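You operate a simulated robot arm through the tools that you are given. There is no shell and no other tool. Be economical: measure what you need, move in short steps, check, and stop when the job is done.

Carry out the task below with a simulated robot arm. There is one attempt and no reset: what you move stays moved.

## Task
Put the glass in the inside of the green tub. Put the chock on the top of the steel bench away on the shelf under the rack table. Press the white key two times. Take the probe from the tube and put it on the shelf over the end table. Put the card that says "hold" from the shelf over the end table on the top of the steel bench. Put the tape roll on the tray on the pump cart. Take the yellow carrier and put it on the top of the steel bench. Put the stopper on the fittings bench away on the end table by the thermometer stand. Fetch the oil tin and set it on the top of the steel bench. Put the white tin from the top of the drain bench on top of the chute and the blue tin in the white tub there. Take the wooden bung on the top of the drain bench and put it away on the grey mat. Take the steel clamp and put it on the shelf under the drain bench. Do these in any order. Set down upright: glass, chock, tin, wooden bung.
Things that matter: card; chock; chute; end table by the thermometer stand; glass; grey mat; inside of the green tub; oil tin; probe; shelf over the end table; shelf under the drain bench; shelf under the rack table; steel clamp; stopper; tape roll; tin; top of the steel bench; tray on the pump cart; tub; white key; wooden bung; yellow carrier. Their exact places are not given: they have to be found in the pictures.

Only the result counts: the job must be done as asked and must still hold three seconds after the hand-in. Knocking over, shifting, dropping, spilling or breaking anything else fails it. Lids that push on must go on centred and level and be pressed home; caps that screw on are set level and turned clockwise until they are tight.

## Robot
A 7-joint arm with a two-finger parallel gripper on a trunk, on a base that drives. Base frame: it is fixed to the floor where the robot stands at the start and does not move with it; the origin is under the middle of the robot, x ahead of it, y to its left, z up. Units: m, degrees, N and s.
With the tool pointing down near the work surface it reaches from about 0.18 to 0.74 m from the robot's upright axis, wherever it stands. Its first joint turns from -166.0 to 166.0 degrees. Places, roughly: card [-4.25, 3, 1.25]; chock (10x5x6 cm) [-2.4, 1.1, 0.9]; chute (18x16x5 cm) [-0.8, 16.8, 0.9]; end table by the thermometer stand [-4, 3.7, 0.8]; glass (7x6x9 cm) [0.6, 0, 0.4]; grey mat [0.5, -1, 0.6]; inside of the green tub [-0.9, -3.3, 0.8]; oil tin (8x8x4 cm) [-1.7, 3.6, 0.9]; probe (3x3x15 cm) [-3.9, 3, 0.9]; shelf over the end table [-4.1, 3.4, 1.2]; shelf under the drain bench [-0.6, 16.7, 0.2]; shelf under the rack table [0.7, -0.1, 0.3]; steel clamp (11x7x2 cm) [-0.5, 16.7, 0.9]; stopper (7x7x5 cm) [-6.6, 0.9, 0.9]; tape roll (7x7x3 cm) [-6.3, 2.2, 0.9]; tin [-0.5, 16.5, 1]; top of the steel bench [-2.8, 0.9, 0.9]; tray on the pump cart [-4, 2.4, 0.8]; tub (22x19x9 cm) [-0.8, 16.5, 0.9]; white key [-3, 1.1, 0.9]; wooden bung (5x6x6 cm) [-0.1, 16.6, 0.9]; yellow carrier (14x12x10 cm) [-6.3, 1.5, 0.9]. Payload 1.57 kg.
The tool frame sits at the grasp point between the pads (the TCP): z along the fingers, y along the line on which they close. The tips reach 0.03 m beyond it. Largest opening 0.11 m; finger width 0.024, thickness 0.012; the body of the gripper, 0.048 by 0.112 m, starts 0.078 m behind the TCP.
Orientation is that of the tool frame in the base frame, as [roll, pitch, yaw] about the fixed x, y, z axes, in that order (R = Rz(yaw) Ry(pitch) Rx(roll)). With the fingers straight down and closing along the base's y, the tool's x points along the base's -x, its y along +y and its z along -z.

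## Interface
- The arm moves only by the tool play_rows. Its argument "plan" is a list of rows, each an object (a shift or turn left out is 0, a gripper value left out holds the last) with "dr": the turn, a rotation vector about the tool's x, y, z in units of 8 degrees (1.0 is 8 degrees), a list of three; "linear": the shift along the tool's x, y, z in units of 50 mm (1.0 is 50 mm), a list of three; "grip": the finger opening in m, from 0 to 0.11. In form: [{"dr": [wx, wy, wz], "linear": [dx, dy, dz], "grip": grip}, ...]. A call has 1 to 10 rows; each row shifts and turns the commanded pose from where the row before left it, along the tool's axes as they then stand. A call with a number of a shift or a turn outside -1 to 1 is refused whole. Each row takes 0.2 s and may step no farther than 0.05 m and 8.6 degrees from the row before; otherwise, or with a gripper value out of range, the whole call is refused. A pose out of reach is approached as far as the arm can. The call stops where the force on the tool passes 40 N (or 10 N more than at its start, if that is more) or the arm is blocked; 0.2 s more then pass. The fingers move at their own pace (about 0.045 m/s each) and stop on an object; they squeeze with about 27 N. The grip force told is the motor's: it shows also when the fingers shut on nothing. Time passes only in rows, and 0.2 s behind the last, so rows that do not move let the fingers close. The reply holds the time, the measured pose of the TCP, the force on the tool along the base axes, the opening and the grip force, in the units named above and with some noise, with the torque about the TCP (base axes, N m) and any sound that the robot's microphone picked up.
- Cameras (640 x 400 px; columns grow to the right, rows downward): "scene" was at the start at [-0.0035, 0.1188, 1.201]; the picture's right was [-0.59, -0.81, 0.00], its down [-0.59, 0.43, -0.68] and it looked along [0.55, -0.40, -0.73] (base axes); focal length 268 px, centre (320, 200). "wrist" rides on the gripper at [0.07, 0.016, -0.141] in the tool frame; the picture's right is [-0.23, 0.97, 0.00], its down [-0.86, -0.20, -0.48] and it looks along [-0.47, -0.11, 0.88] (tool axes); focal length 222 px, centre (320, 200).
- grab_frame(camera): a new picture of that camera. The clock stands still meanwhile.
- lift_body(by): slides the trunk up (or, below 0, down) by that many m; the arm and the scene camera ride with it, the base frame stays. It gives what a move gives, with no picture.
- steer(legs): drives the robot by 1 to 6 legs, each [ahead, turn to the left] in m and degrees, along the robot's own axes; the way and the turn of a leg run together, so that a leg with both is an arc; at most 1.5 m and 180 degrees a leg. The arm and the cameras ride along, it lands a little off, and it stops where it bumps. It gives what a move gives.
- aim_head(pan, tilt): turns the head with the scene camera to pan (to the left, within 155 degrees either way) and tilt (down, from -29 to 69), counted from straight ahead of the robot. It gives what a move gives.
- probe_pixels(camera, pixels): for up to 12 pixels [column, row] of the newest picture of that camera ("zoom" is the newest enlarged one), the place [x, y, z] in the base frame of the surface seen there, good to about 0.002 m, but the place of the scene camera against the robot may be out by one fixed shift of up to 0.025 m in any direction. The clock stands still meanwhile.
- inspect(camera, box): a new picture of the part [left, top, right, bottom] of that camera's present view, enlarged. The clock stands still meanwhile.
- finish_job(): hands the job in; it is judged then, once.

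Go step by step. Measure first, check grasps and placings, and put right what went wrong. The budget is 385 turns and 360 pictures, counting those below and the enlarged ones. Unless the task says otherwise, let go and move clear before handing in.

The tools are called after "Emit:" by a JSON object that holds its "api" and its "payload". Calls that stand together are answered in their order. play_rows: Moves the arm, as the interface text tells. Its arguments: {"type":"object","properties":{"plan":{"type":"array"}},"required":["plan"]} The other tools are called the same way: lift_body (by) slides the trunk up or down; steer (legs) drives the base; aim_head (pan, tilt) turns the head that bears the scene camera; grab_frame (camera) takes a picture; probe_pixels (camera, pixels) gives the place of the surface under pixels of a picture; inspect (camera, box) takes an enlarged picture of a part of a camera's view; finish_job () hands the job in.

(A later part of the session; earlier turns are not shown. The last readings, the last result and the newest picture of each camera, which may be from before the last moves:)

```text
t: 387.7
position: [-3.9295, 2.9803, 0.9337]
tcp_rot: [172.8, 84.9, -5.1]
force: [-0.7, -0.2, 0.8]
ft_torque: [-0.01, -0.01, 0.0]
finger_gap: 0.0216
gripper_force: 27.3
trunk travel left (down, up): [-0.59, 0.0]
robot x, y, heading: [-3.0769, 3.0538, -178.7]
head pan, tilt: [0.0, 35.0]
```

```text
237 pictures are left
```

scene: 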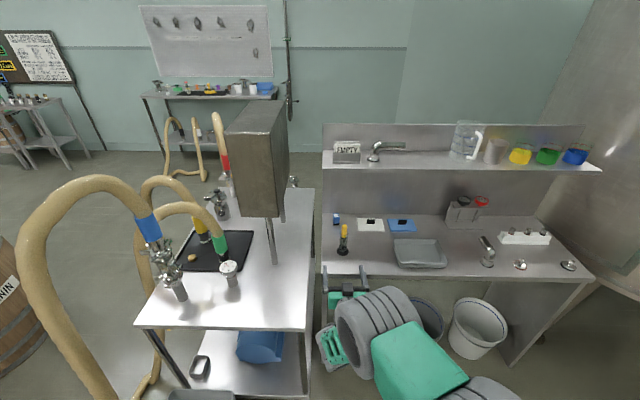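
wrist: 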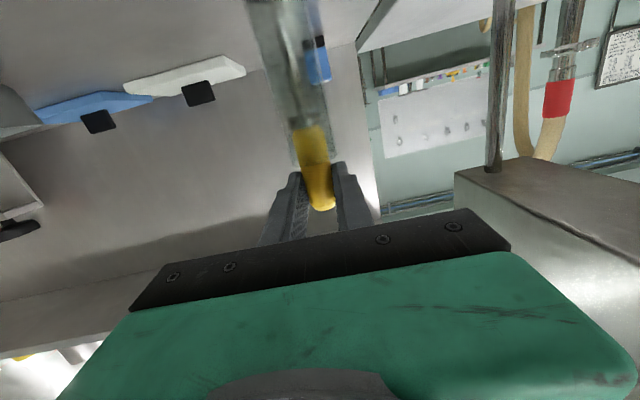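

Gripped at 2.2 cm. Pulling straight up out of the tube.

Emit:
{"api": "play_rows", "payload": {"plan": [{"linear": [-0.3, 0, -0.026]}, {"linear": [-0.6, 0, -0.052]}, {"linear": [-0.6, 0, -0.052]}, {"linear": [-0.7, 0, -0.06]}, {"linear": [-0.7, 0, -0.06]}, {"linear": [0, 0, 0]}]}}

Emit:
{"api": "grab_frame", "payload": {"camera": "wrist"}}

Emit:
{"api": "grab_frame", "payload": {"camera": "scene"}}

```text
t: 389.1
position: [-3.9276, 2.9825, 1.0807]
tcp_rot: [172.8, 84.9, -5.1]
force: [0.3, -0.4, -0.7]
ft_torque: [0.01, 0.01, -0.01]
finger_gap: 0.0216
gripper_force: 27.3
trunk travel left (down, up): [-0.59, 0.0]
robot x, y, heading: [-3.0755, 3.0555, -178.9]
head pan, tilt: [0.0, 35.0]
```

```text
236 pictures are left
```

wrist: 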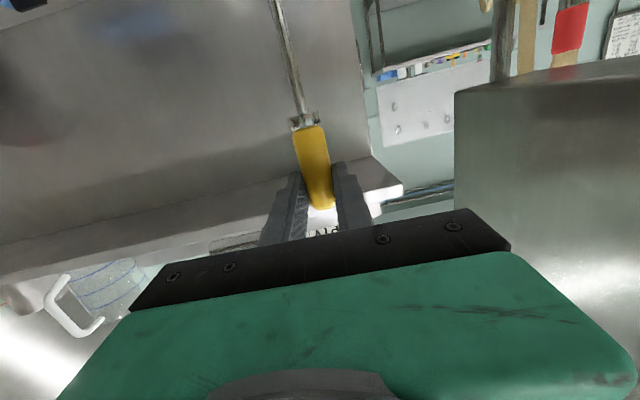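

```text
235 pictures are left
```

scene: 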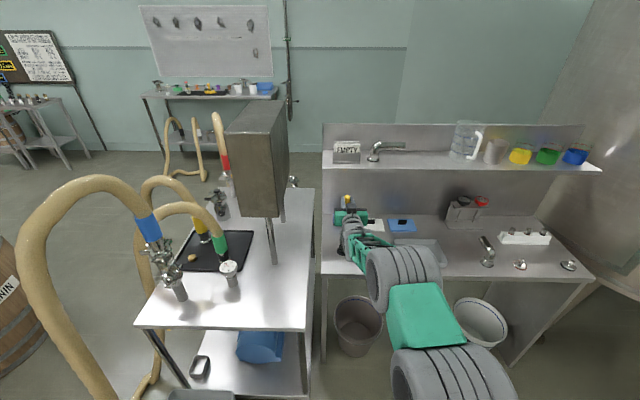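

The probe is out. I'll raise it over shelf height, then shift the robot right (north) by ~0.33 m.

Emit:
{"api": "play_rows", "payload": {"plan": [{"linear": [-0.9, 0, -0.08]}, {"linear": [-0.9, 0, -0.08]}, {"linear": [-0.9, 0, -0.08]}, {"linear": [-0.9, 0, -0.08]}, {"linear": [-0.9, 0, -0.08]}, {"linear": [-0.9, 0, -0.08]}, {"linear": [-0.9, 0, -0.08]}]}}

Emit:
{"api": "steer", "payload": {"legs": [[-0.35, 0], [0, -90], [0.27, 0], [0, 89], [0.3, 0]]}}

Emit:
{"api": "grab_frame", "payload": {"camera": "scene"}}

Emit:
{"api": "grab_frame", "payload": {"camera": "wrist"}}

```text
t: 390.7
position: [-3.9277, 2.987, 1.3994]
tcp_rot: [173.1, 84.8, -4.8]
force: [-0.1, -0.4, -1.1]
ft_torque: [0.04, 0.0, 0.01]
finger_gap: 0.0215
gripper_force: 27.1
trunk travel left (down, up): [-0.59, 0.0]
robot x, y, heading: [-3.0759, 3.0549, -178.6]
head pan, tilt: [0.0, 35.0]
```

```text
t: 403.6
position: [-3.8886, 3.2457, 1.3987]
tcp_rot: [172.9, 84.9, -4.6]
force: [-0.5, 0.1, -0.5]
ft_torque: [0.01, -0.03, 0.01]
finger_gap: 0.0214
gripper_force: 27.5
trunk travel left (down, up): [-0.59, 0.0]
robot x, y, heading: [-3.0321, 3.3156, -178.5]
head pan, tilt: [0.0, 35.0]
```

```text
234 pictures are left
```

scene: 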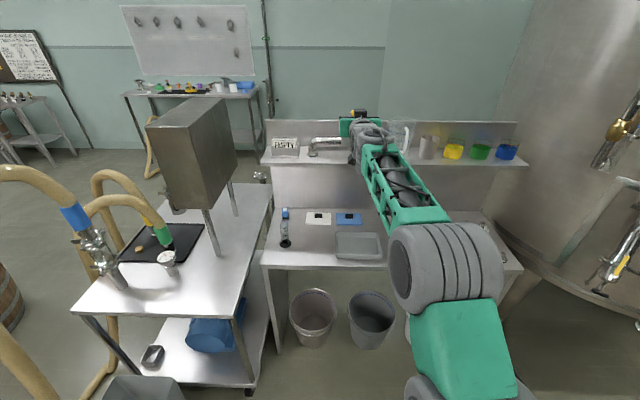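

```text
233 pictures are left
```

wrist: 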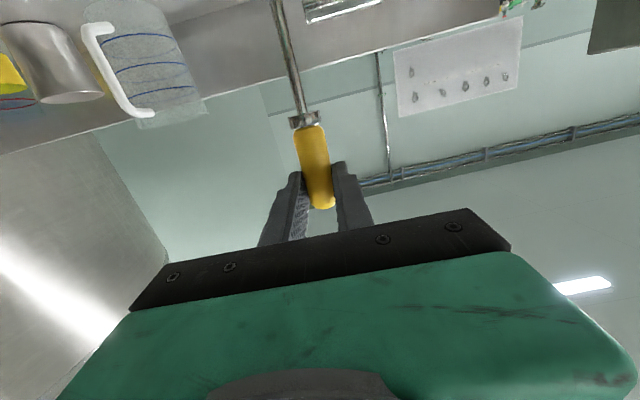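

Emit:
{"api": "probe_pixels", "payload": {"camera": "wrist", "pixels": [[140, 112], [100, 40], [200, 100], [250, 60], [230, 80], [345, 8], [260, 40], [310, 118]]}}

Emit:
{"api": "probe_pixels", "payload": {"camera": "scene", "pixels": [[340, 141], [407, 135], [340, 160], [330, 158], [350, 156], [350, 125]]}}

```text
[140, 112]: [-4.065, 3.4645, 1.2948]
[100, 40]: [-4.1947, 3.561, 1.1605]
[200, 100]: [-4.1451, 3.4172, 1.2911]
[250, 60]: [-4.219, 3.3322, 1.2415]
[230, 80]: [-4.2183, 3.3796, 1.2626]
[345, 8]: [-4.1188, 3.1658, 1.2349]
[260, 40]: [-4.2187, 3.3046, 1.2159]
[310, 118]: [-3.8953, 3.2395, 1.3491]
```

```text
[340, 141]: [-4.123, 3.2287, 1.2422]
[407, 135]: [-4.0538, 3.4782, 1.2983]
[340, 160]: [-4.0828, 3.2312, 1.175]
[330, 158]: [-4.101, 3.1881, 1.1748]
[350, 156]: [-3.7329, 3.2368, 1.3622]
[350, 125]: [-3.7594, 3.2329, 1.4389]
```

Free gap on the shelf: y 3.23–3.41, back panel at x -4.219. I'll retract, shift sideways, then pitch down so the probe lies nearly flat.

Emit:
{"api": "play_rows", "payload": {"plan": [{"linear": [0, -0.74, -0.6]}, {"linear": [0, -0.74, -0.6]}, {"linear": [0, 0, -0.9]}, {"linear": [0, 0, -0.9]}, {"linear": [0, 0, -0.9]}, {"dr": [0, 1, 0]}, {"dr": [0, 1, 0]}, {"dr": [0, 1, 0]}, {"dr": [0, 1, 0]}]}}

Emit:
{"api": "play_rows", "payload": {"plan": [{"dr": [0, 1, 0]}, {"dr": [0, 1, 0]}, {"dr": [0, 1, 0]}, {"dr": [0, 1, 0]}, {"linear": [0, 0, 0]}]}}

Emit:
{"api": "grab_frame", "payload": {"camera": "wrist"}}

Emit:
{"api": "grab_frame", "payload": {"camera": "scene"}}

```text
t: 405.6
position: [-3.6978, 3.3284, 1.4153]
tcp_rot: [178.9, 52.8, 1.5]
force: [-0.1, 0.3, -0.5]
ft_torque: [0.01, -0.03, 0.0]
finger_gap: 0.0213
gripper_force: 27.6
trunk travel left (down, up): [-0.59, 0.0]
robot x, y, heading: [-3.0375, 3.3169, -178.5]
head pan, tilt: [0.0, 35.0]
```

```text
t: 406.9
position: [-3.6914, 3.3303, 1.4099]
tcp_rot: [179.0, 30.0, 1.9]
force: [0.4, -0.6, -1.0]
ft_torque: [0.0, 0.01, -0.02]
finger_gap: 0.0215
gripper_force: 27.3
out of reach, approached as far as the arm can: row 3, 4
trunk travel left (down, up): [-0.59, 0.0]
robot x, y, heading: [-3.0349, 3.3165, -178.3]
head pan, tilt: [0.0, 35.0]
```

```text
232 pictures are left
```

wrist: 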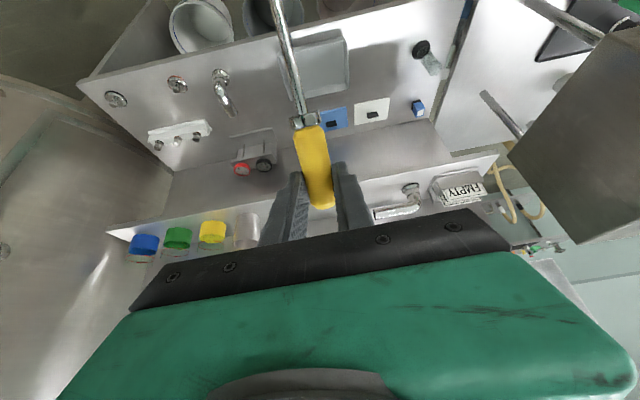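

```text
231 pictures are left
```

scene: 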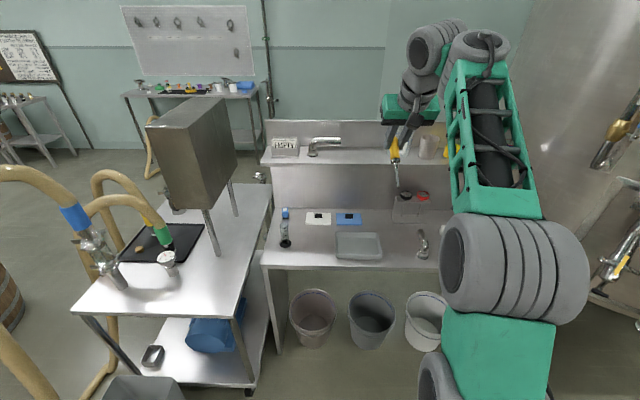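

Emit:
{"api": "play_rows", "payload": {"plan": [{"linear": [0.45, 0, 0.8]}, {"linear": [0.45, 0, 0.8]}, {"linear": [0.25, 0, 0.45]}, {"dr": [0, 1, 0]}, {"dr": [0, 0.9, 0]}, {"linear": [0, 0, 0]}]}}

```text
t: 408.2
position: [-3.6915, 3.3276, 1.2934]
tcp_rot: [179.1, 14.8, 2.3]
force: [-0.5, 0.0, -1.0]
ft_torque: [0.02, 0.01, -0.01]
finger_gap: 0.0212
gripper_force: 26.7
trunk travel left (down, up): [-0.59, 0.0]
robot x, y, heading: [-3.0366, 3.3201, -178.5]
head pan, tilt: [0.0, 35.0]
```

Emit:
{"api": "steer", "payload": {"legs": [[0.4, 0]]}}

Emit:
{"api": "grab_frame", "payload": {"camera": "wrist"}}

Emit:
{"api": "grab_frame", "payload": {"camera": "scene"}}

```text
t: 410.8
position: [-4.0973, 3.3194, 1.293]
tcp_rot: [179.2, 14.8, 2.1]
force: [-0.1, 0.0, -1.2]
ft_torque: [-0.01, 0.0, -0.01]
finger_gap: 0.0215
gripper_force: 27.0
trunk travel left (down, up): [-0.59, 0.0]
robot x, y, heading: [-3.4386, 3.3054, -178.4]
head pan, tilt: [0.0, 35.0]
```

```text
230 pictures are left
```

wrist: 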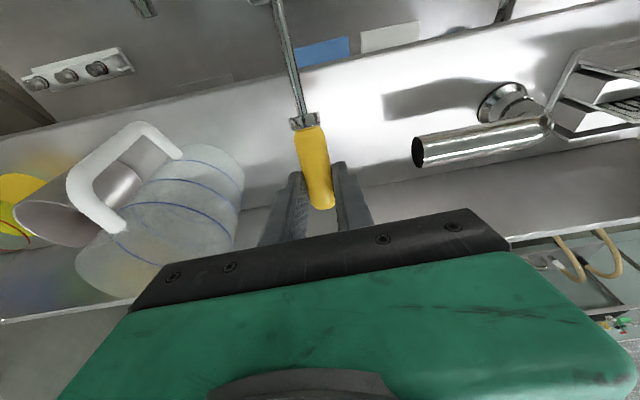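

```text
229 pictures are left
```

scene: 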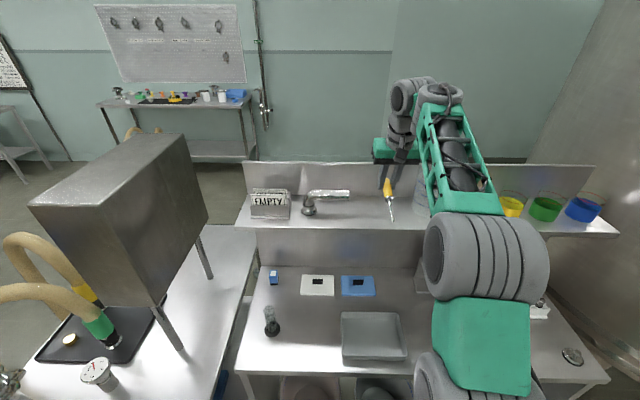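

Emit:
{"api": "play_rows", "payload": {"plan": [{"linear": [-0.8, 0, 0.21]}, {"linear": [-0.8, 0, 0.21]}, {"linear": [0.2, 0, 0.75]}, {"linear": [0.1, 0, 0.35]}, {"linear": [0, 0, 0]}]}}

Emit:
{"api": "grab_frame", "payload": {"camera": "wrist"}}

Emit:
{"api": "inspect", "payload": {"camera": "scene", "box": [300, 140, 500, 265]}}

```text
t: 412.0
position: [-4.1546, 3.3158, 1.2332]
tcp_rot: [179.1, 14.7, 2.1]
force: [-0.5, 0.6, -0.2]
ft_torque: [0.01, 0.0, -0.04]
finger_gap: 0.0214
gripper_force: 26.3
out of reach, approached as far as the arm can: row 1, 2
trunk travel left (down, up): [-0.59, 0.0]
robot x, y, heading: [-3.4417, 3.307, -178.3]
head pan, tilt: [0.0, 35.0]
```

```text
228 pictures are left
```

wrist: 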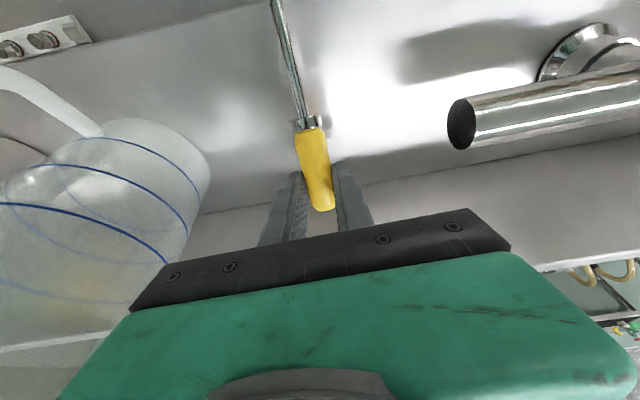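

```text
3.20 times, centred on (400, 202) of scene
```

zoom: 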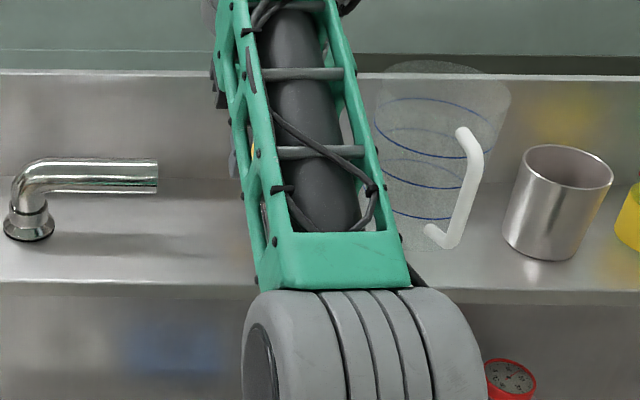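

Emit:
{"api": "play_rows", "payload": {"plan": [{"linear": [-0.55, 0, 0.15]}, {"linear": [0.05, 0, 0.18]}, {"linear": [0, 0, 0]}]}}

Emit:
{"api": "probe_pixels", "payload": {"camera": "wrist", "pixels": [[300, 120], [290, 60], [278, 8], [320, 190], [340, 60]]}}

```text
t: 412.8
position: [-4.1836, 3.3148, 1.2254]
tcp_rot: [179.1, 14.8, 2.1]
force: [0.6, -0.8, -0.9]
ft_torque: [-0.01, -0.01, -0.03]
finger_gap: 0.0213
gripper_force: 26.8
trunk travel left (down, up): [-0.59, 0.0]
robot x, y, heading: [-3.4425, 3.3059, -178.9]
head pan, tilt: [0.0, 35.0]
```

```text
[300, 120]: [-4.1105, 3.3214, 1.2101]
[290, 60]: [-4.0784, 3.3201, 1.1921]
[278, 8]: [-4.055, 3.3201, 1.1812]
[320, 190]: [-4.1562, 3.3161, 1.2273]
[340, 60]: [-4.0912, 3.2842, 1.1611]
```

Emit:
{"api": "play_rows", "payload": {"plan": [{"linear": [0.02, 0, 0.08]}, {"linear": [0.02, 0, 0.08]}, {"linear": [0, 0, 0]}]}}

Emit:
{"api": "grab_frame", "payload": {"camera": "wrist"}}

```text
t: 413.6
position: [-4.1832, 3.3152, 1.217]
tcp_rot: [179.1, 14.9, 2.1]
force: [-5.1, -0.1, 8.3]
ft_torque: [-0.04, -0.71, -0.07]
finger_gap: 0.0214
gripper_force: 26.9
trunk travel left (down, up): [-0.59, 0.0]
robot x, y, heading: [-3.4386, 3.3056, -178.4]
head pan, tilt: [0.0, 35.0]
```

```text
226 pictures are left
```

wrist: 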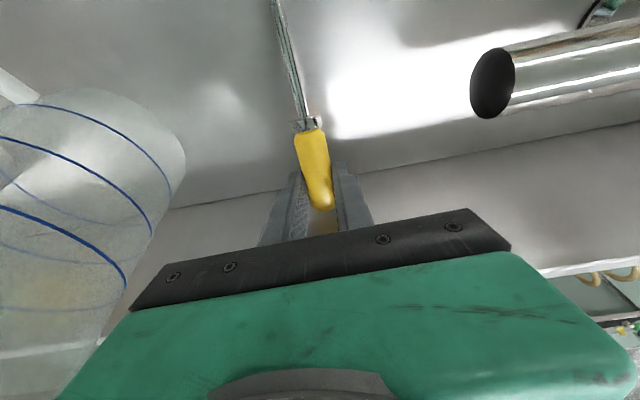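

Tip contact. I'll flatten by rotating 8° while lowering about 1.6 cm, then release.

Emit:
{"api": "play_rows", "payload": {"plan": [{"linear": [0.05, 0, 0.15], "dr": [0, 0.5, 0]}, {"linear": [0.03, 0, 0.15], "dr": [0, 0.5, 0]}, {"linear": [0, 0, 0]}]}}

```text
t: 414.4
position: [-4.1671, 3.3262, 1.1941]
tcp_rot: [179.2, 6.7, 2.2]
force: [0.4, -0.2, 0.1]
ft_torque: [0.01, -0.08, -0.02]
finger_gap: 0.0216
gripper_force: 27.6
out of reach, approached as far as the arm can: row 1, 2
trunk travel left (down, up): [-0.59, 0.0]
robot x, y, heading: [-3.4379, 3.3033, -178.7]
head pan, tilt: [0.0, 35.0]
```

Emit:
{"api": "play_rows", "payload": {"plan": [{"grip": 0.04}, {"grip": 0.04}, {"linear": [-0.05, 0, -0.4]}, {"linear": [-0.1, 0, -0.8]}, {"linear": [-0.1, 0, -0.8]}]}}

Emit:
{"api": "grab_frame", "payload": {"camera": "wrist"}}

```text
t: 415.6
position: [-4.1279, 3.3349, 1.2748]
tcp_rot: [179.1, 6.8, 2.2]
force: [0.4, -0.1, -1.6]
ft_torque: [0.02, 0.01, 0.04]
finger_gap: 0.0399
gripper_force: 0.2
out of reach, approached as far as the arm can: row 3, 4, 5
trunk travel left (down, up): [-0.59, 0.0]
robot x, y, heading: [-3.4365, 3.3065, -178.3]
head pan, tilt: [0.0, 35.0]
```

```text
225 pictures are left
```

wrist: 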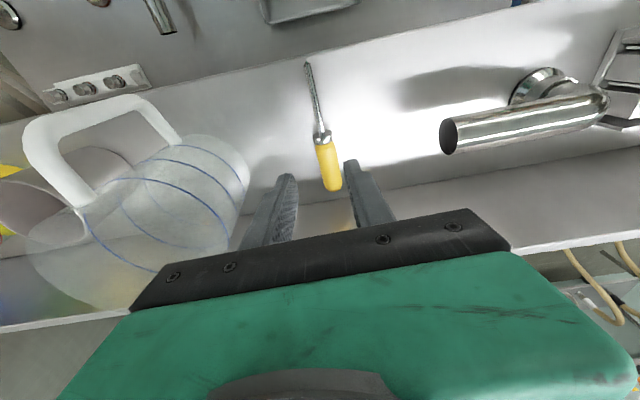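

The probe rests on the shelf. I'll back out, restore posture, and look at the passage west toward the fittings bench.

Emit:
{"api": "play_rows", "payload": {"plan": [{"dr": [0, -1, 0]}, {"dr": [0, -1, 0]}, {"dr": [0, -1, 0]}, {"dr": [0, -1, 0]}, {"dr": [0, -1, 0]}, {"linear": [-0.4, 0, -0.6]}, {"linear": [-0.4, 0, -0.6]}, {"linear": [0, 0, 0]}]}}

Emit:
{"api": "steer", "payload": {"legs": [[-0.8, 0], [0, 60], [1.3, 0], [0, 28]]}}

Emit:
{"api": "aim_head", "payload": {"pan": -75, "tilt": 30}}

Emit:
{"api": "grab_frame", "payload": {"camera": "scene"}}

```text
t: 417.4
position: [-4.1602, 3.3385, 1.3845]
tcp_rot: [179.2, 37.6, 1.7]
force: [-0.2, 0.1, -0.4]
ft_torque: [-0.01, 0.01, -0.01]
finger_gap: 0.04
gripper_force: 0.1
out of reach, approached as far as the arm can: row 3, 4, 5
trunk travel left (down, up): [-0.59, 0.0]
robot x, y, heading: [-3.4384, 3.3099, -178.8]
head pan, tilt: [0.0, 35.0]
```

```text
t: 428.1
position: [-3.4321, 2.0871, 1.386]
tcp_rot: [179.2, 37.8, 56.3]
force: [0.0, 1.3, -0.1]
ft_torque: [-0.04, 0.0, -0.01]
finger_gap: 0.0399
gripper_force: 0.1
trunk travel left (down, up): [-0.59, 0.0]
robot x, y, heading: [-2.9617, 2.6369, -131.0]
head pan, tilt: [0.0, 35.0]
stopped in leg 3: the robot was blocked; the commanded pose is now the measured one
```

```text
t: 429.6
position: [-3.4327, 2.0879, 1.3858]
tcp_rot: [179.1, 37.7, 56.3]
force: [-0.8, -0.2, -0.4]
ft_torque: [-0.01, -0.01, -0.01]
finger_gap: 0.04
gripper_force: 0.1
trunk travel left (down, up): [-0.59, 0.0]
robot x, y, heading: [-2.9628, 2.6355, -130.9]
head pan, tilt: [-75.0, 30.0]
```

```text
224 pictures are left
```

scene: 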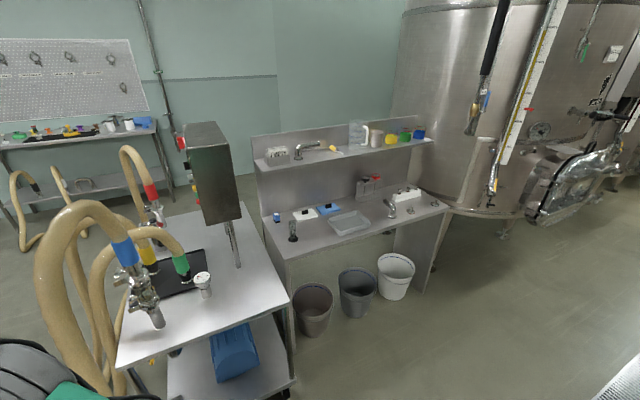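

I was blocked by something near the cart. I'll look down in front to see what I touched.

Emit:
{"api": "aim_head", "payload": {"pan": -20, "tilt": 60}}

Emit:
{"api": "grab_frame", "payload": {"camera": "scene"}}

```text
t: 430.9
position: [-3.4335, 2.0873, 1.3863]
tcp_rot: [179.1, 37.7, 56.4]
force: [0.0, 0.2, 0.1]
ft_torque: [0.0, -0.01, -0.03]
finger_gap: 0.0401
gripper_force: 0.1
trunk travel left (down, up): [-0.59, 0.0]
robot x, y, heading: [-2.9633, 2.6367, -131.0]
head pan, tilt: [-20.0, 60.0]
```

```text
223 pictures are left
```

scene: 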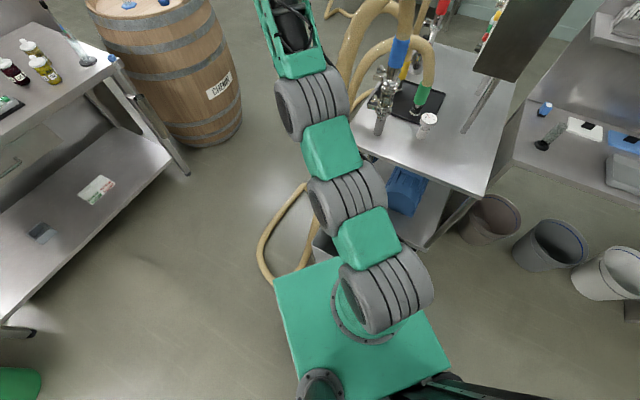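

Emit:
{"api": "probe_pixels", "payload": {"camera": "scene", "pixels": [[322, 246], [316, 250], [330, 256], [275, 272], [262, 250], [400, 235], [320, 238]]}}

Emit:
{"api": "steer", "payload": {"legs": [[-0.4, 0]]}}

Emit:
{"api": "grab_frame", "payload": {"camera": "scene"}}

```text
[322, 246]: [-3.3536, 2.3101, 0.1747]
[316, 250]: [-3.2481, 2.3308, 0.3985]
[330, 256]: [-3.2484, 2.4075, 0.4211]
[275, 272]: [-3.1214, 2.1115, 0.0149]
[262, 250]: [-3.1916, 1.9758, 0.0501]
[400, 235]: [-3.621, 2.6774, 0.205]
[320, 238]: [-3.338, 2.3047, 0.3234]
```

```text
t: 433.3
position: [-3.171, 2.3876, 1.3858]
tcp_rot: [179.1, 37.7, 56.4]
force: [-0.3, 0.2, 0.8]
ft_torque: [0.02, 0.03, -0.02]
finger_gap: 0.0399
gripper_force: 0.2
trunk travel left (down, up): [-0.59, 0.0]
robot x, y, heading: [-2.703, 2.9389, -130.7]
head pan, tilt: [-20.0, 60.0]
```

```text
222 pictures are left
```

scene: 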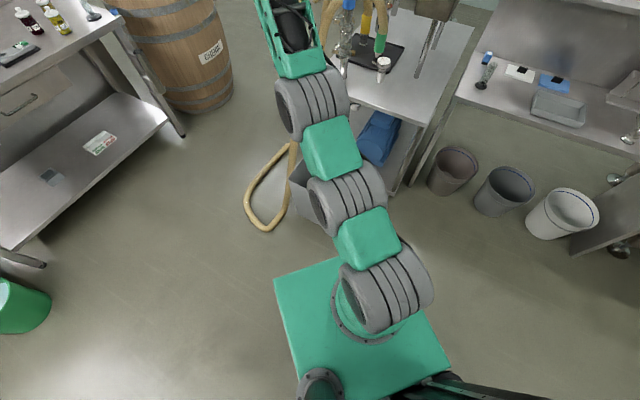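

Emit:
{"api": "steer", "payload": {"legs": [[0, 48], [1.2, 0], [0, -97]]}}

Emit:
{"api": "aim_head", "payload": {"pan": 0, "tilt": 35}}

Emit:
{"api": "grab_frame", "payload": {"camera": "scene"}}

```text
t: 445.6
position: [-3.2627, 1.6966, 1.3858]
tcp_rot: [179.2, 37.7, 11.0]
force: [0.4, -0.1, 0.7]
ft_torque: [0.01, 0.02, 0.02]
finger_gap: 0.0398
gripper_force: 0.2
trunk travel left (down, up): [-0.59, 0.0]
robot x, y, heading: [-2.5427, 1.7454, -176.5]
head pan, tilt: [-20.0, 60.0]
```

```text
t: 446.5
position: [-3.2629, 1.6936, 1.3853]
tcp_rot: [179.1, 37.8, 11.0]
force: [0.4, 1.1, -0.3]
ft_torque: [-0.01, 0.0, -0.05]
finger_gap: 0.04
gripper_force: 0.1
trunk travel left (down, up): [-0.59, 0.0]
robot x, y, heading: [-2.542, 1.7475, -176.1]
head pan, tilt: [0.0, 35.0]
```

```text
221 pictures are left
```

scene: 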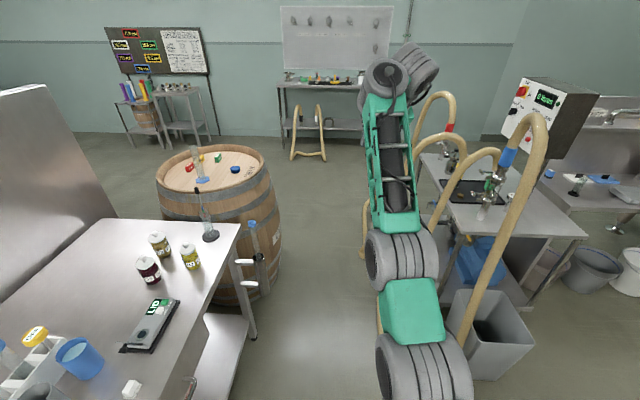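

Emit:
{"api": "probe_pixels", "payload": {"camera": "scene", "pixels": [[278, 240], [270, 270], [253, 335], [362, 240], [364, 258], [378, 320], [330, 250], [410, 235], [440, 300], [500, 300], [465, 310], [325, 158]]}}

```text
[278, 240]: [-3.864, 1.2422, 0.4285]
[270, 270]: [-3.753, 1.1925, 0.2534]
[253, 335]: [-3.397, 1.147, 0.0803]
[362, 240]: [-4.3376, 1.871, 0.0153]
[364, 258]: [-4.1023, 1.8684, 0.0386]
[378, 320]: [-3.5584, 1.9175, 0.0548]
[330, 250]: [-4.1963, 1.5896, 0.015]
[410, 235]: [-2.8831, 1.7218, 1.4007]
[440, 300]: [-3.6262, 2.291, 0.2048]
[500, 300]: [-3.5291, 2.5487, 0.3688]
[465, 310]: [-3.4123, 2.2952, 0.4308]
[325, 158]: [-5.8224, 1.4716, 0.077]
```

The corridor between barrel (y≤1.25) and hoses (y≥1.85) is clear at y≈1.55. Driving through to x≈-4.9.

Emit:
{"api": "steer", "payload": {"legs": [[0, 13], [0.69, 0], [0, -17], [1.0, 0], [0.7, 0]]}}

Emit:
{"api": "grab_frame", "payload": {"camera": "scene"}}

```text
t: 460.4
position: [-5.6418, 1.5432, 1.3862]
tcp_rot: [179.0, 37.7, 7.3]
force: [0.0, -0.1, -0.4]
ft_torque: [-0.01, 0.0, -0.04]
finger_gap: 0.0401
gripper_force: 0.1
trunk travel left (down, up): [-0.59, 0.0]
robot x, y, heading: [-4.9184, 1.5489, 180.1]
head pan, tilt: [0.0, 35.0]
```

```text
220 pictures are left
```

scene: 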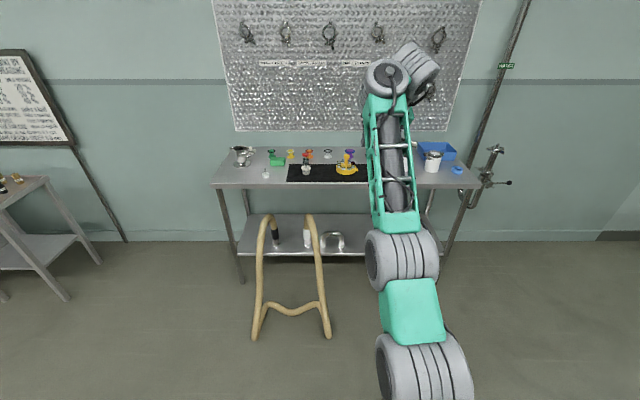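

Emit:
{"api": "inspect", "payload": {"camera": "scene", "box": [205, 135, 365, 235]}}

Emit:
{"api": "inspect", "payload": {"camera": "scene", "box": [340, 120, 500, 220]}}

Emit:
{"api": "probe_pixels", "payload": {"camera": "scene", "pixels": [[258, 335], [325, 335], [290, 310], [215, 187], [480, 187], [347, 168], [265, 173], [457, 170], [433, 160], [306, 168], [318, 230], [262, 240]]}}

```text
4.00 times, centred on (285, 185) of scene
```

zoom: 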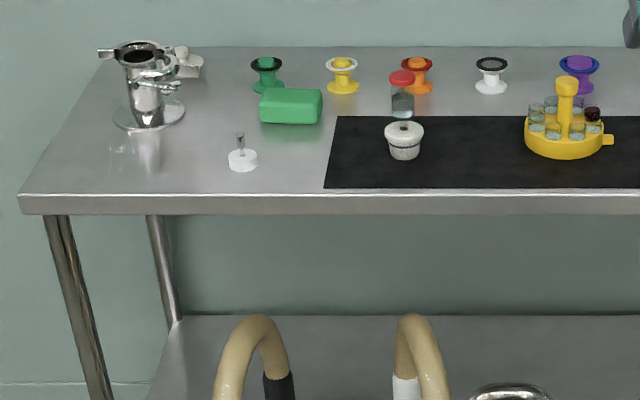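

```text
4.00 times, centred on (420, 170) of scene
```

zoom: 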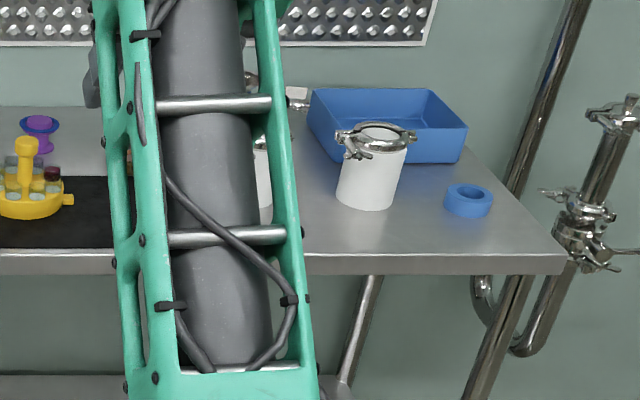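

```text
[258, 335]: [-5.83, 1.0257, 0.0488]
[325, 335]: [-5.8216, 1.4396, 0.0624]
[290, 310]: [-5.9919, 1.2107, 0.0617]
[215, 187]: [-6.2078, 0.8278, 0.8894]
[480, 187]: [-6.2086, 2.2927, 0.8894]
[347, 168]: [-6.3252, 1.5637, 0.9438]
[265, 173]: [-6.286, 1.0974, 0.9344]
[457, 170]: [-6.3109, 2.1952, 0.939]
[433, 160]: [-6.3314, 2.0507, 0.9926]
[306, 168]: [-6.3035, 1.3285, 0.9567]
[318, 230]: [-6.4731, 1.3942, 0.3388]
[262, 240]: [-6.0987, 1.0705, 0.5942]
```

Tape roll = blue ring at (457,170); the yellow carrier and vials at (347,168); the hose stand on the floor spans y 1.03–1.44. I'll take the tape roll first.

Emit:
{"api": "steer", "payload": {"legs": [[0, -48], [0.85, 0], [0, 48]]}}

Emit:
{"api": "play_rows", "payload": {"plan": [{"linear": [0.9, 0, 0.2]}, {"linear": [0.9, 0, 0.2]}, {"linear": [0.9, 0, 0.2]}, {"linear": [0, 0, 0.6]}, {"dr": [0, -0.8, 0], "grip": 0.11}, {"linear": [0, 0, 0]}]}}

Emit:
{"api": "aim_head", "payload": {"pan": 0, "tilt": 45}}

Emit:
{"api": "grab_frame", "payload": {"camera": "scene"}}

Emit:
{"api": "grab_frame", "payload": {"camera": "wrist"}}

```text
t: 469.3
position: [-6.2069, 2.199, 1.3872]
tcp_rot: [179.1, 37.7, 5.8]
force: [-0.9, -0.2, 0.2]
ft_torque: [0.01, 0.0, -0.03]
finger_gap: 0.04
gripper_force: 0.1
trunk travel left (down, up): [-0.59, 0.0]
robot x, y, heading: [-5.4852, 2.1829, 178.6]
head pan, tilt: [0.0, 35.0]
```

```text
t: 470.7
position: [-6.2057, 2.2161, 1.3094]
tcp_rot: [179.1, 37.3, 5.8]
force: [-0.6, 0.6, 0.7]
ft_torque: [-0.04, 0.01, 0.0]
finger_gap: 0.0922
gripper_force: 0.0
out of reach, approached as far as the arm can: row 1, 2, 3, 4, 5
trunk travel left (down, up): [-0.59, 0.0]
robot x, y, heading: [-5.4803, 2.187, 178.6]
head pan, tilt: [0.0, 35.0]
```

```text
t: 471.4
position: [-6.206, 2.2159, 1.3103]
tcp_rot: [179.2, 37.2, 5.8]
force: [-0.6, -0.4, 0.4]
ft_torque: [-0.01, 0.01, 0.01]
finger_gap: 0.11
gripper_force: 0.1
trunk travel left (down, up): [-0.59, 0.0]
robot x, y, heading: [-5.4831, 2.1868, 178.6]
head pan, tilt: [0.0, 45.0]
```

```text
217 pictures are left
```

scene: 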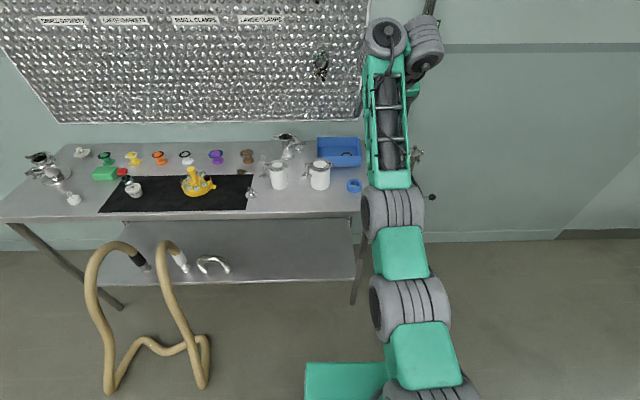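

```text
216 pictures are left
```

wrist: 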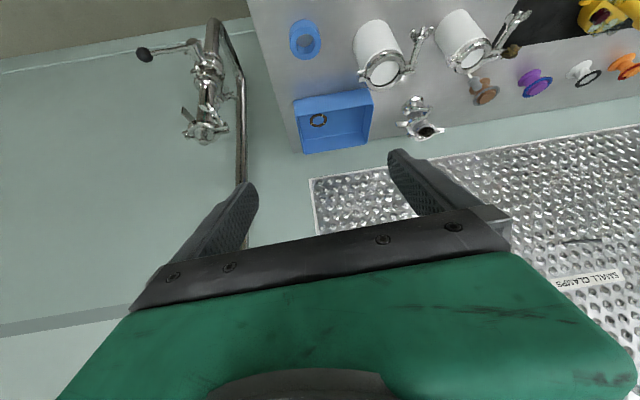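

The arm is on the bad branch again; I'll back off and recover by pitching to horizontal.

Emit:
{"api": "steer", "payload": {"legs": [[-0.35, 0]]}}

Emit:
{"api": "play_rows", "payload": {"plan": [{"linear": [-0.4, 0, -0.8]}, {"linear": [-0.4, 0, -0.8]}, {"dr": [0, -1, 0]}, {"dr": [0, -1, 0]}, {"dr": [0, -1, 0]}, {"dr": [0, -1, 0]}, {"dr": [0, -1, 0]}, {"dr": [0, -1, 0]}]}}

Emit:
{"api": "grab_frame", "payload": {"camera": "scene"}}

```text
t: 473.6
position: [-5.8565, 2.2044, 1.3096]
tcp_rot: [179.4, 37.3, 6.0]
force: [1.2, 0.6, 0.3]
ft_torque: [-0.04, 0.01, -0.01]
finger_gap: 0.1103
gripper_force: 0.1
trunk travel left (down, up): [-0.59, 0.0]
robot x, y, heading: [-5.1336, 2.1797, 178.5]
head pan, tilt: [0.0, 45.0]
```

```text
t: 475.4
position: [-5.8375, 2.2057, 1.3881]
tcp_rot: [179.3, 44.0, 5.9]
force: [-0.4, 0.1, 0.1]
ft_torque: [0.0, 0.03, 0.01]
finger_gap: 0.1103
gripper_force: 0.1
out of reach, approached as far as the arm can: row 3, 4, 5, 6, 7, 8
trunk travel left (down, up): [-0.59, 0.0]
robot x, y, heading: [-5.1287, 2.1814, 178.8]
head pan, tilt: [0.0, 45.0]
```

```text
215 pictures are left
```

scene: 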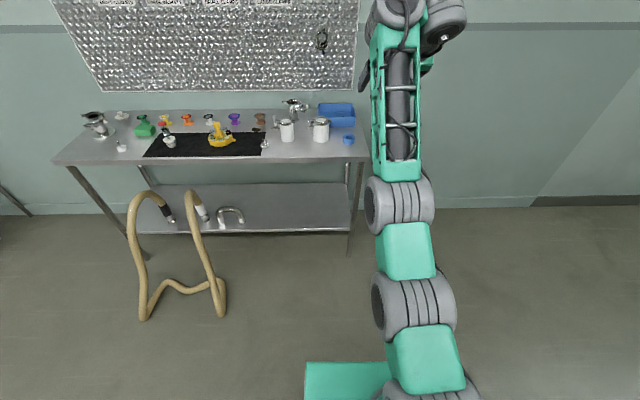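

Emit:
{"api": "play_rows", "payload": {"plan": [{"linear": [0.6, 0.3, -0.6]}, {"linear": [0.6, 0.3, -0.6]}, {"linear": [0.6, 0.3, -0.6]}, {"linear": [0.6, 0.3, -0.6]}, {"linear": [0.6, 0.3, -0.6]}, {"linear": [0.6, 0.3, -0.6]}, {"linear": [0, 0, 0]}]}}

Emit:
{"api": "grab_frame", "payload": {"camera": "scene"}}

```text
t: 477.1
position: [-5.7124, 2.1554, 1.5195]
tcp_rot: [179.3, 43.6, 6.0]
force: [-1.3, 0.3, -0.5]
ft_torque: [-0.01, 0.01, -0.02]
finger_gap: 0.1101
gripper_force: 0.1
out of reach, approached as far as the arm can: row 1, 2, 3, 4, 5, 6
trunk travel left (down, up): [-0.59, 0.0]
robot x, y, heading: [-5.1348, 2.1767, 178.6]
head pan, tilt: [0.0, 45.0]
```

```text
214 pictures are left
```

scene: 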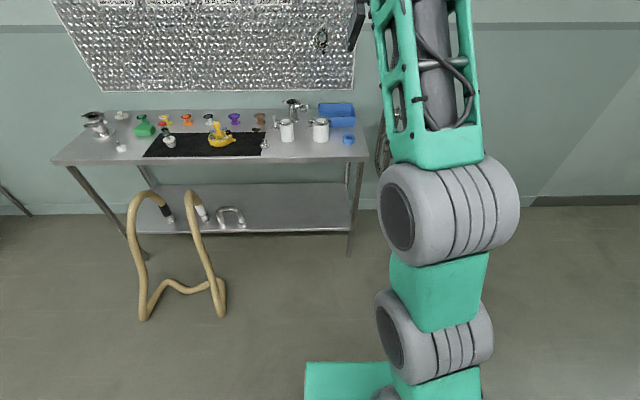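

Emit:
{"api": "play_rows", "payload": {"plan": [{"dr": [0, -1, 0]}, {"dr": [0, -1, 0]}, {"dr": [0, -1, 0]}, {"dr": [0, -1, 0]}, {"dr": [0, -1, 0]}, {"linear": [0, 0, 0]}]}}

Emit:
{"api": "grab_frame", "payload": {"camera": "scene"}}

```text
t: 478.4
position: [-5.7467, 2.1524, 1.5818]
tcp_rot: [179.1, 63.4, 5.5]
force: [0.2, 0.6, 0.5]
ft_torque: [0.0, -0.02, 0.04]
finger_gap: 0.11
gripper_force: 0.1
out of reach, approached as far as the arm can: row 1, 2, 3, 4, 5
trunk travel left (down, up): [-0.59, 0.0]
robot x, y, heading: [-5.1337, 2.1804, 178.8]
head pan, tilt: [0.0, 45.0]
```

```text
213 pictures are left
```

scene: 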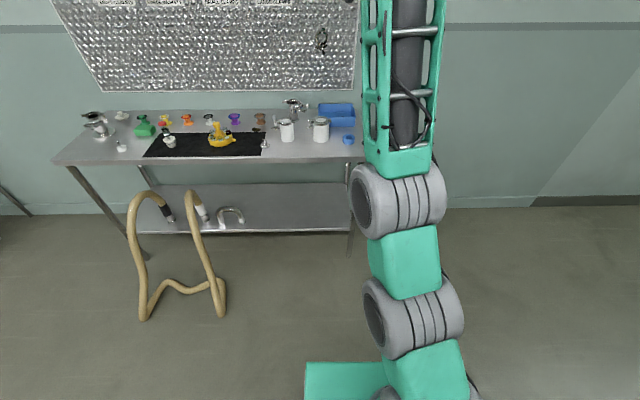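

Emit:
{"api": "play_rows", "payload": {"plan": [{"linear": [0, 0.9, 0]}, {"linear": [0, 0.9, 0]}, {"linear": [0, 0.9, 0]}, {"linear": [0, 0.9, 0]}, {"linear": [0, 0.9, 0]}, {"linear": [0.5, 0, 0]}, {"linear": [0.5, 0, 0]}, {"linear": [0, 0, 0]}]}}

Emit:
{"api": "grab_frame", "payload": {"camera": "scene"}}

```text
t: 480.2
position: [-5.7066, 1.9269, 1.539]
tcp_rot: [179.1, 63.3, 5.6]
force: [-0.7, -0.5, -0.1]
ft_torque: [0.03, 0.02, -0.03]
finger_gap: 0.1102
gripper_force: 0.1
out of reach, approached as far as the arm can: row 1
trunk travel left (down, up): [-0.59, 0.0]
robot x, y, heading: [-5.1341, 2.1795, 178.8]
head pan, tilt: [0.0, 45.0]
```

```text
212 pictures are left
```

scene: 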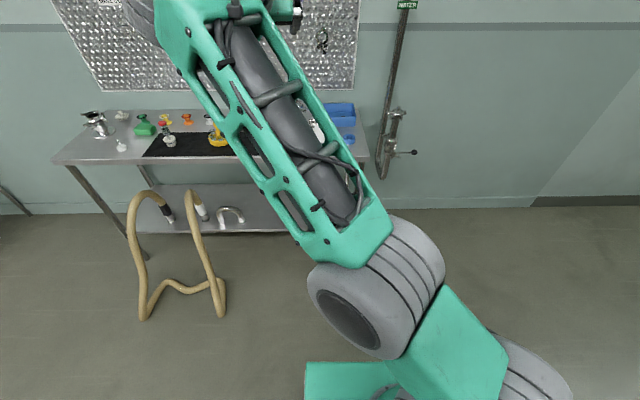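

It's freed. I'll lower here to about z 1.25 and check the posture.

Emit:
{"api": "play_rows", "payload": {"plan": [{"linear": [0.85, 0, 0.43]}, {"linear": [0.85, 0, 0.43]}, {"linear": [0.85, 0, 0.43]}, {"linear": [0.85, 0, 0.43]}, {"linear": [0.85, 0, 0.43]}, {"linear": [0.85, 0, 0.43]}, {"dr": [0, 1, 0]}, {"dr": [0, 1, 0]}, {"linear": [0, 0, 0]}]}}

Emit:
{"api": "grab_frame", "payload": {"camera": "scene"}}

```text
t: 482.2
position: [-5.7049, 1.9292, 1.2572]
tcp_rot: [179.3, 47.4, 5.8]
force: [0.0, -0.4, 0.6]
ft_torque: [0.0, 0.01, -0.01]
finger_gap: 0.1102
gripper_force: 0.0
trunk travel left (down, up): [-0.59, 0.0]
robot x, y, heading: [-5.1333, 2.1737, 178.7]
head pan, tilt: [0.0, 45.0]
```

```text
211 pictures are left
```

scene: 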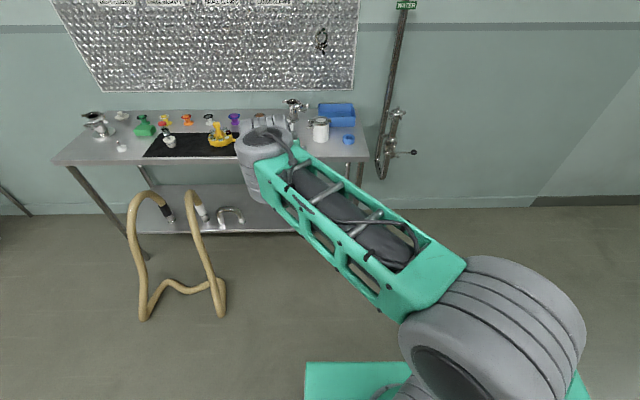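

Good posture again, with the hand about 0.2 m left of the robot's centreline; I'll keep targets on that side. Repositioning for the tape roll.

Emit:
{"api": "steer", "payload": {"legs": [[0, -18], [0.48, 0], [0, 19]]}}

Emit:
{"api": "grab_frame", "payload": {"camera": "wrist"}}

Emit:
{"api": "inspect", "payload": {"camera": "scene", "box": [260, 80, 460, 205]}}

```text
t: 487.2
position: [-6.1594, 2.0855, 1.257]
tcp_rot: [179.3, 47.5, 6.2]
force: [-0.7, 0.7, 1.3]
ft_torque: [0.02, -0.03, -0.03]
finger_gap: 0.1099
gripper_force: 0.0
trunk travel left (down, up): [-0.59, 0.0]
robot x, y, heading: [-5.5898, 2.3388, 179.4]
head pan, tilt: [0.0, 45.0]
```

```text
210 pictures are left
```

wrist: 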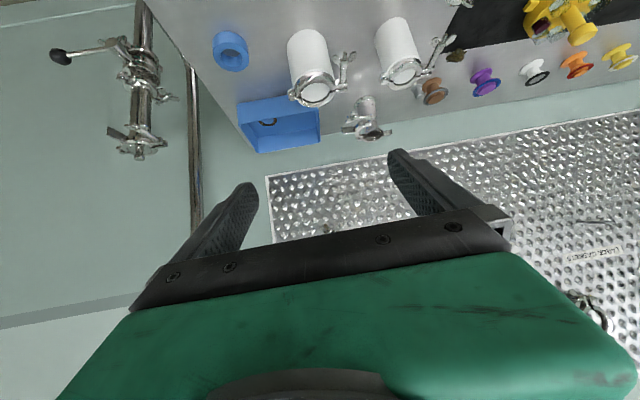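

```text
3.20 times, centred on (360, 142) of scene
```

zoom: 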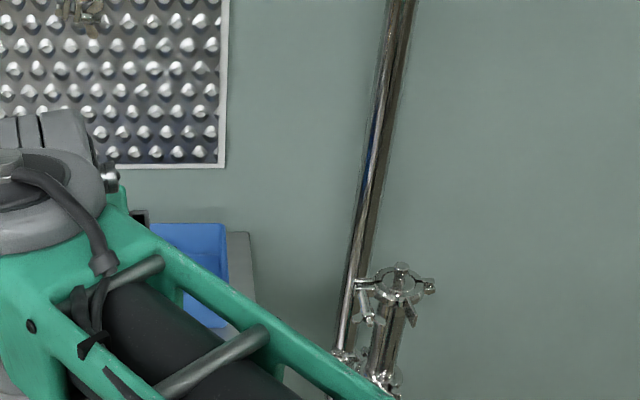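

Emit:
{"api": "probe_pixels", "payload": {"camera": "wrist", "pixels": [[230, 38], [231, 54], [216, 50], [246, 50], [231, 66], [231, 34], [270, 60], [300, 60], [313, 90], [260, 30]]}}

Emit:
{"api": "inspect", "payload": {"camera": "wrist", "box": [190, 10, 350, 110]}}

```text
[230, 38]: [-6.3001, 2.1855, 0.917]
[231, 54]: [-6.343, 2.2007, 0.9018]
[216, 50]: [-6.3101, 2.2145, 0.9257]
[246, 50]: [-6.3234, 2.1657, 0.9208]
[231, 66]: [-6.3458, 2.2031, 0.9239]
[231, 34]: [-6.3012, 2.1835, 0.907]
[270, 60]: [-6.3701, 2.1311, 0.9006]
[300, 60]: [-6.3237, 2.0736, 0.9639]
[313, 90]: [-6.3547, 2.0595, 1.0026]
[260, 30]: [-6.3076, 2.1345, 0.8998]
```

```text
4.00 times, centred on (270, 60) of wrist
```

zoom: 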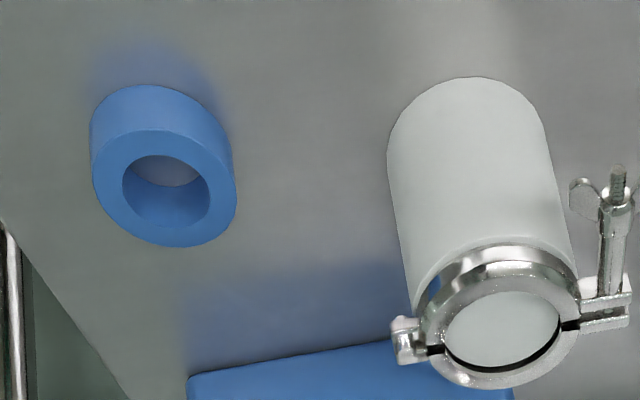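

Roll centre is about (-6.333,2.191), top 0.925, bench 0.900. Approaching to the pre-grasp.

Emit:
{"api": "play_rows", "payload": {"plan": [{"dr": [0.57, 0, 0.52]}, {"linear": [0.395, -0.35, 0.634]}, {"linear": [0.395, -0.35, 0.634]}, {"linear": [0.395, -0.35, 0.634]}, {"linear": [0.395, -0.35, 0.634]}, {"linear": [0.395, -0.35, 0.634]}, {"linear": [0.395, -0.35, 0.634]}, {"linear": [0, 0, 0]}]}}

Emit:
{"api": "grab_frame", "payload": {"camera": "wrist"}}

```text
t: 489.0
position: [-6.2209, 2.1876, 1.0388]
tcp_rot: [179.4, 47.4, 0.2]
force: [0.1, 0.9, 0.6]
ft_torque: [-0.02, -0.02, 0.01]
finger_gap: 0.1101
gripper_force: 0.0
trunk travel left (down, up): [-0.59, 0.0]
robot x, y, heading: [-5.5962, 2.3431, 179.7]
head pan, tilt: [0.0, 45.0]
```

```text
207 pictures are left
```

wrist: 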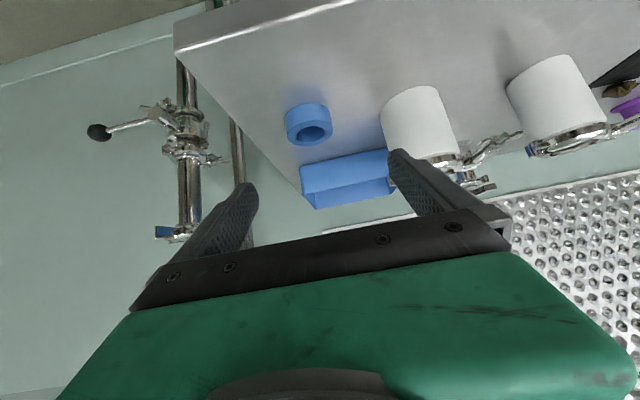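

Emit:
{"api": "probe_pixels", "payload": {"camera": "wrist", "pixels": [[308, 112], [288, 122], [331, 118], [310, 145], [385, 125]]}}

Emit:
{"api": "play_rows", "payload": {"plan": [{"linear": [0, 0, 0.8], "grip": 0.1}, {"linear": [0, 0, 0.8]}, {"linear": [0, 0, 0.8]}, {"linear": [0, 0, 0]}]}}

Emit:
{"api": "grab_frame", "payload": {"camera": "wrist"}}

```text
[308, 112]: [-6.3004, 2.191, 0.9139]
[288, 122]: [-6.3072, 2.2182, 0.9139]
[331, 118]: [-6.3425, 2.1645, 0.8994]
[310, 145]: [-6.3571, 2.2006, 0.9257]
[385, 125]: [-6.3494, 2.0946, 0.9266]
```

```text
t: 490.0
position: [-6.3076, 2.1875, 0.9578]
tcp_rot: [179.3, 47.3, 0.2]
force: [1.0, -0.1, 0.5]
ft_torque: [-0.01, 0.01, -0.02]
finger_gap: 0.0999
gripper_force: 0.0
trunk travel left (down, up): [-0.59, 0.0]
robot x, y, heading: [-5.5931, 2.3438, 179.6]
head pan, tilt: [0.0, 45.0]
```

```text
206 pictures are left
```

wrist: 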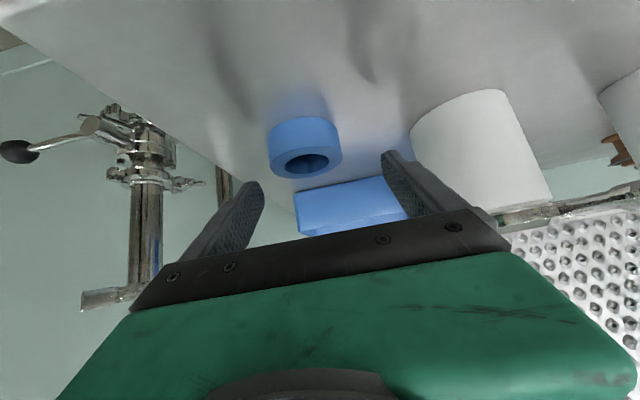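

Emit:
{"api": "play_rows", "payload": {"plan": [{"linear": [0, -0.12, 0.35]}, {"linear": [0.17, 0, 0.17]}, {"grip": 0.04}, {"grip": 0.04}, {"grip": 0.04}, {"grip": 0.04}, {"linear": [0, 0, 0]}]}}

Emit:
{"api": "grab_frame", "payload": {"camera": "wrist"}}

```text
t: 491.6
position: [-6.3223, 2.1924, 0.9356]
tcp_rot: [179.3, 47.4, 0.2]
force: [-0.7, 0.0, 0.9]
ft_torque: [0.04, 0.01, -0.06]
finger_gap: 0.0602
gripper_force: 26.9
trunk travel left (down, up): [-0.59, 0.0]
robot x, y, heading: [-5.5878, 2.3435, 179.0]
head pan, tilt: [0.0, 45.0]
```

```text
205 pictures are left
```

wrist: 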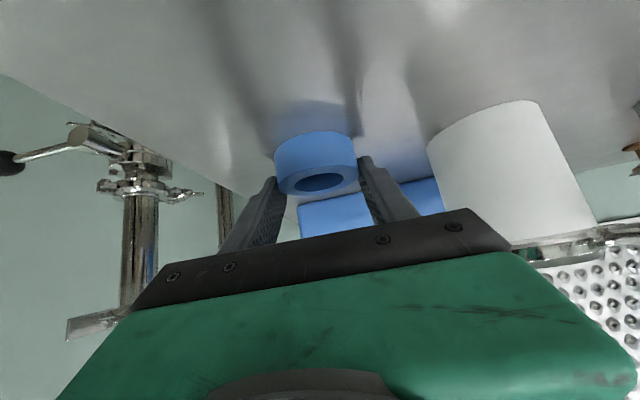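

Emit:
{"api": "play_rows", "payload": {"plan": [{"linear": [-0.2, 0, -0.2]}, {"linear": [-0.4, 0, -0.4]}, {"linear": [-0.5, 0, -0.5]}, {"linear": [0, 0, 0]}]}}

Emit:
{"api": "grab_frame", "payload": {"camera": "wrist"}}

```text
t: 492.6
position: [-6.317, 2.192, 1.0114]
tcp_rot: [179.4, 47.4, 0.2]
force: [0.1, 0.8, -0.6]
ft_torque: [0.01, 0.02, -0.02]
finger_gap: 0.0602
gripper_force: 26.5
trunk travel left (down, up): [-0.59, 0.0]
robot x, y, heading: [-5.5929, 2.3403, 179.1]
head pan, tilt: [0.0, 45.0]
```

```text
204 pictures are left
```

wrist: 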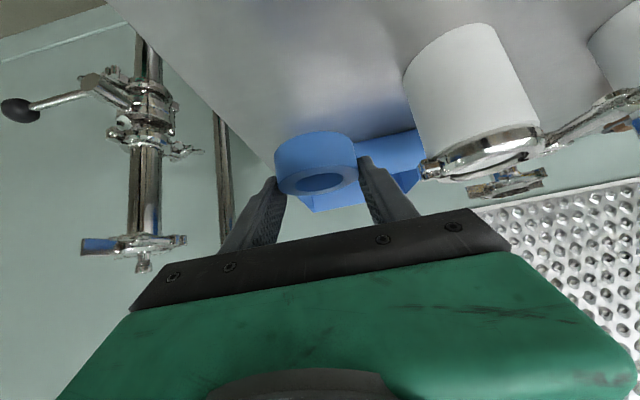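

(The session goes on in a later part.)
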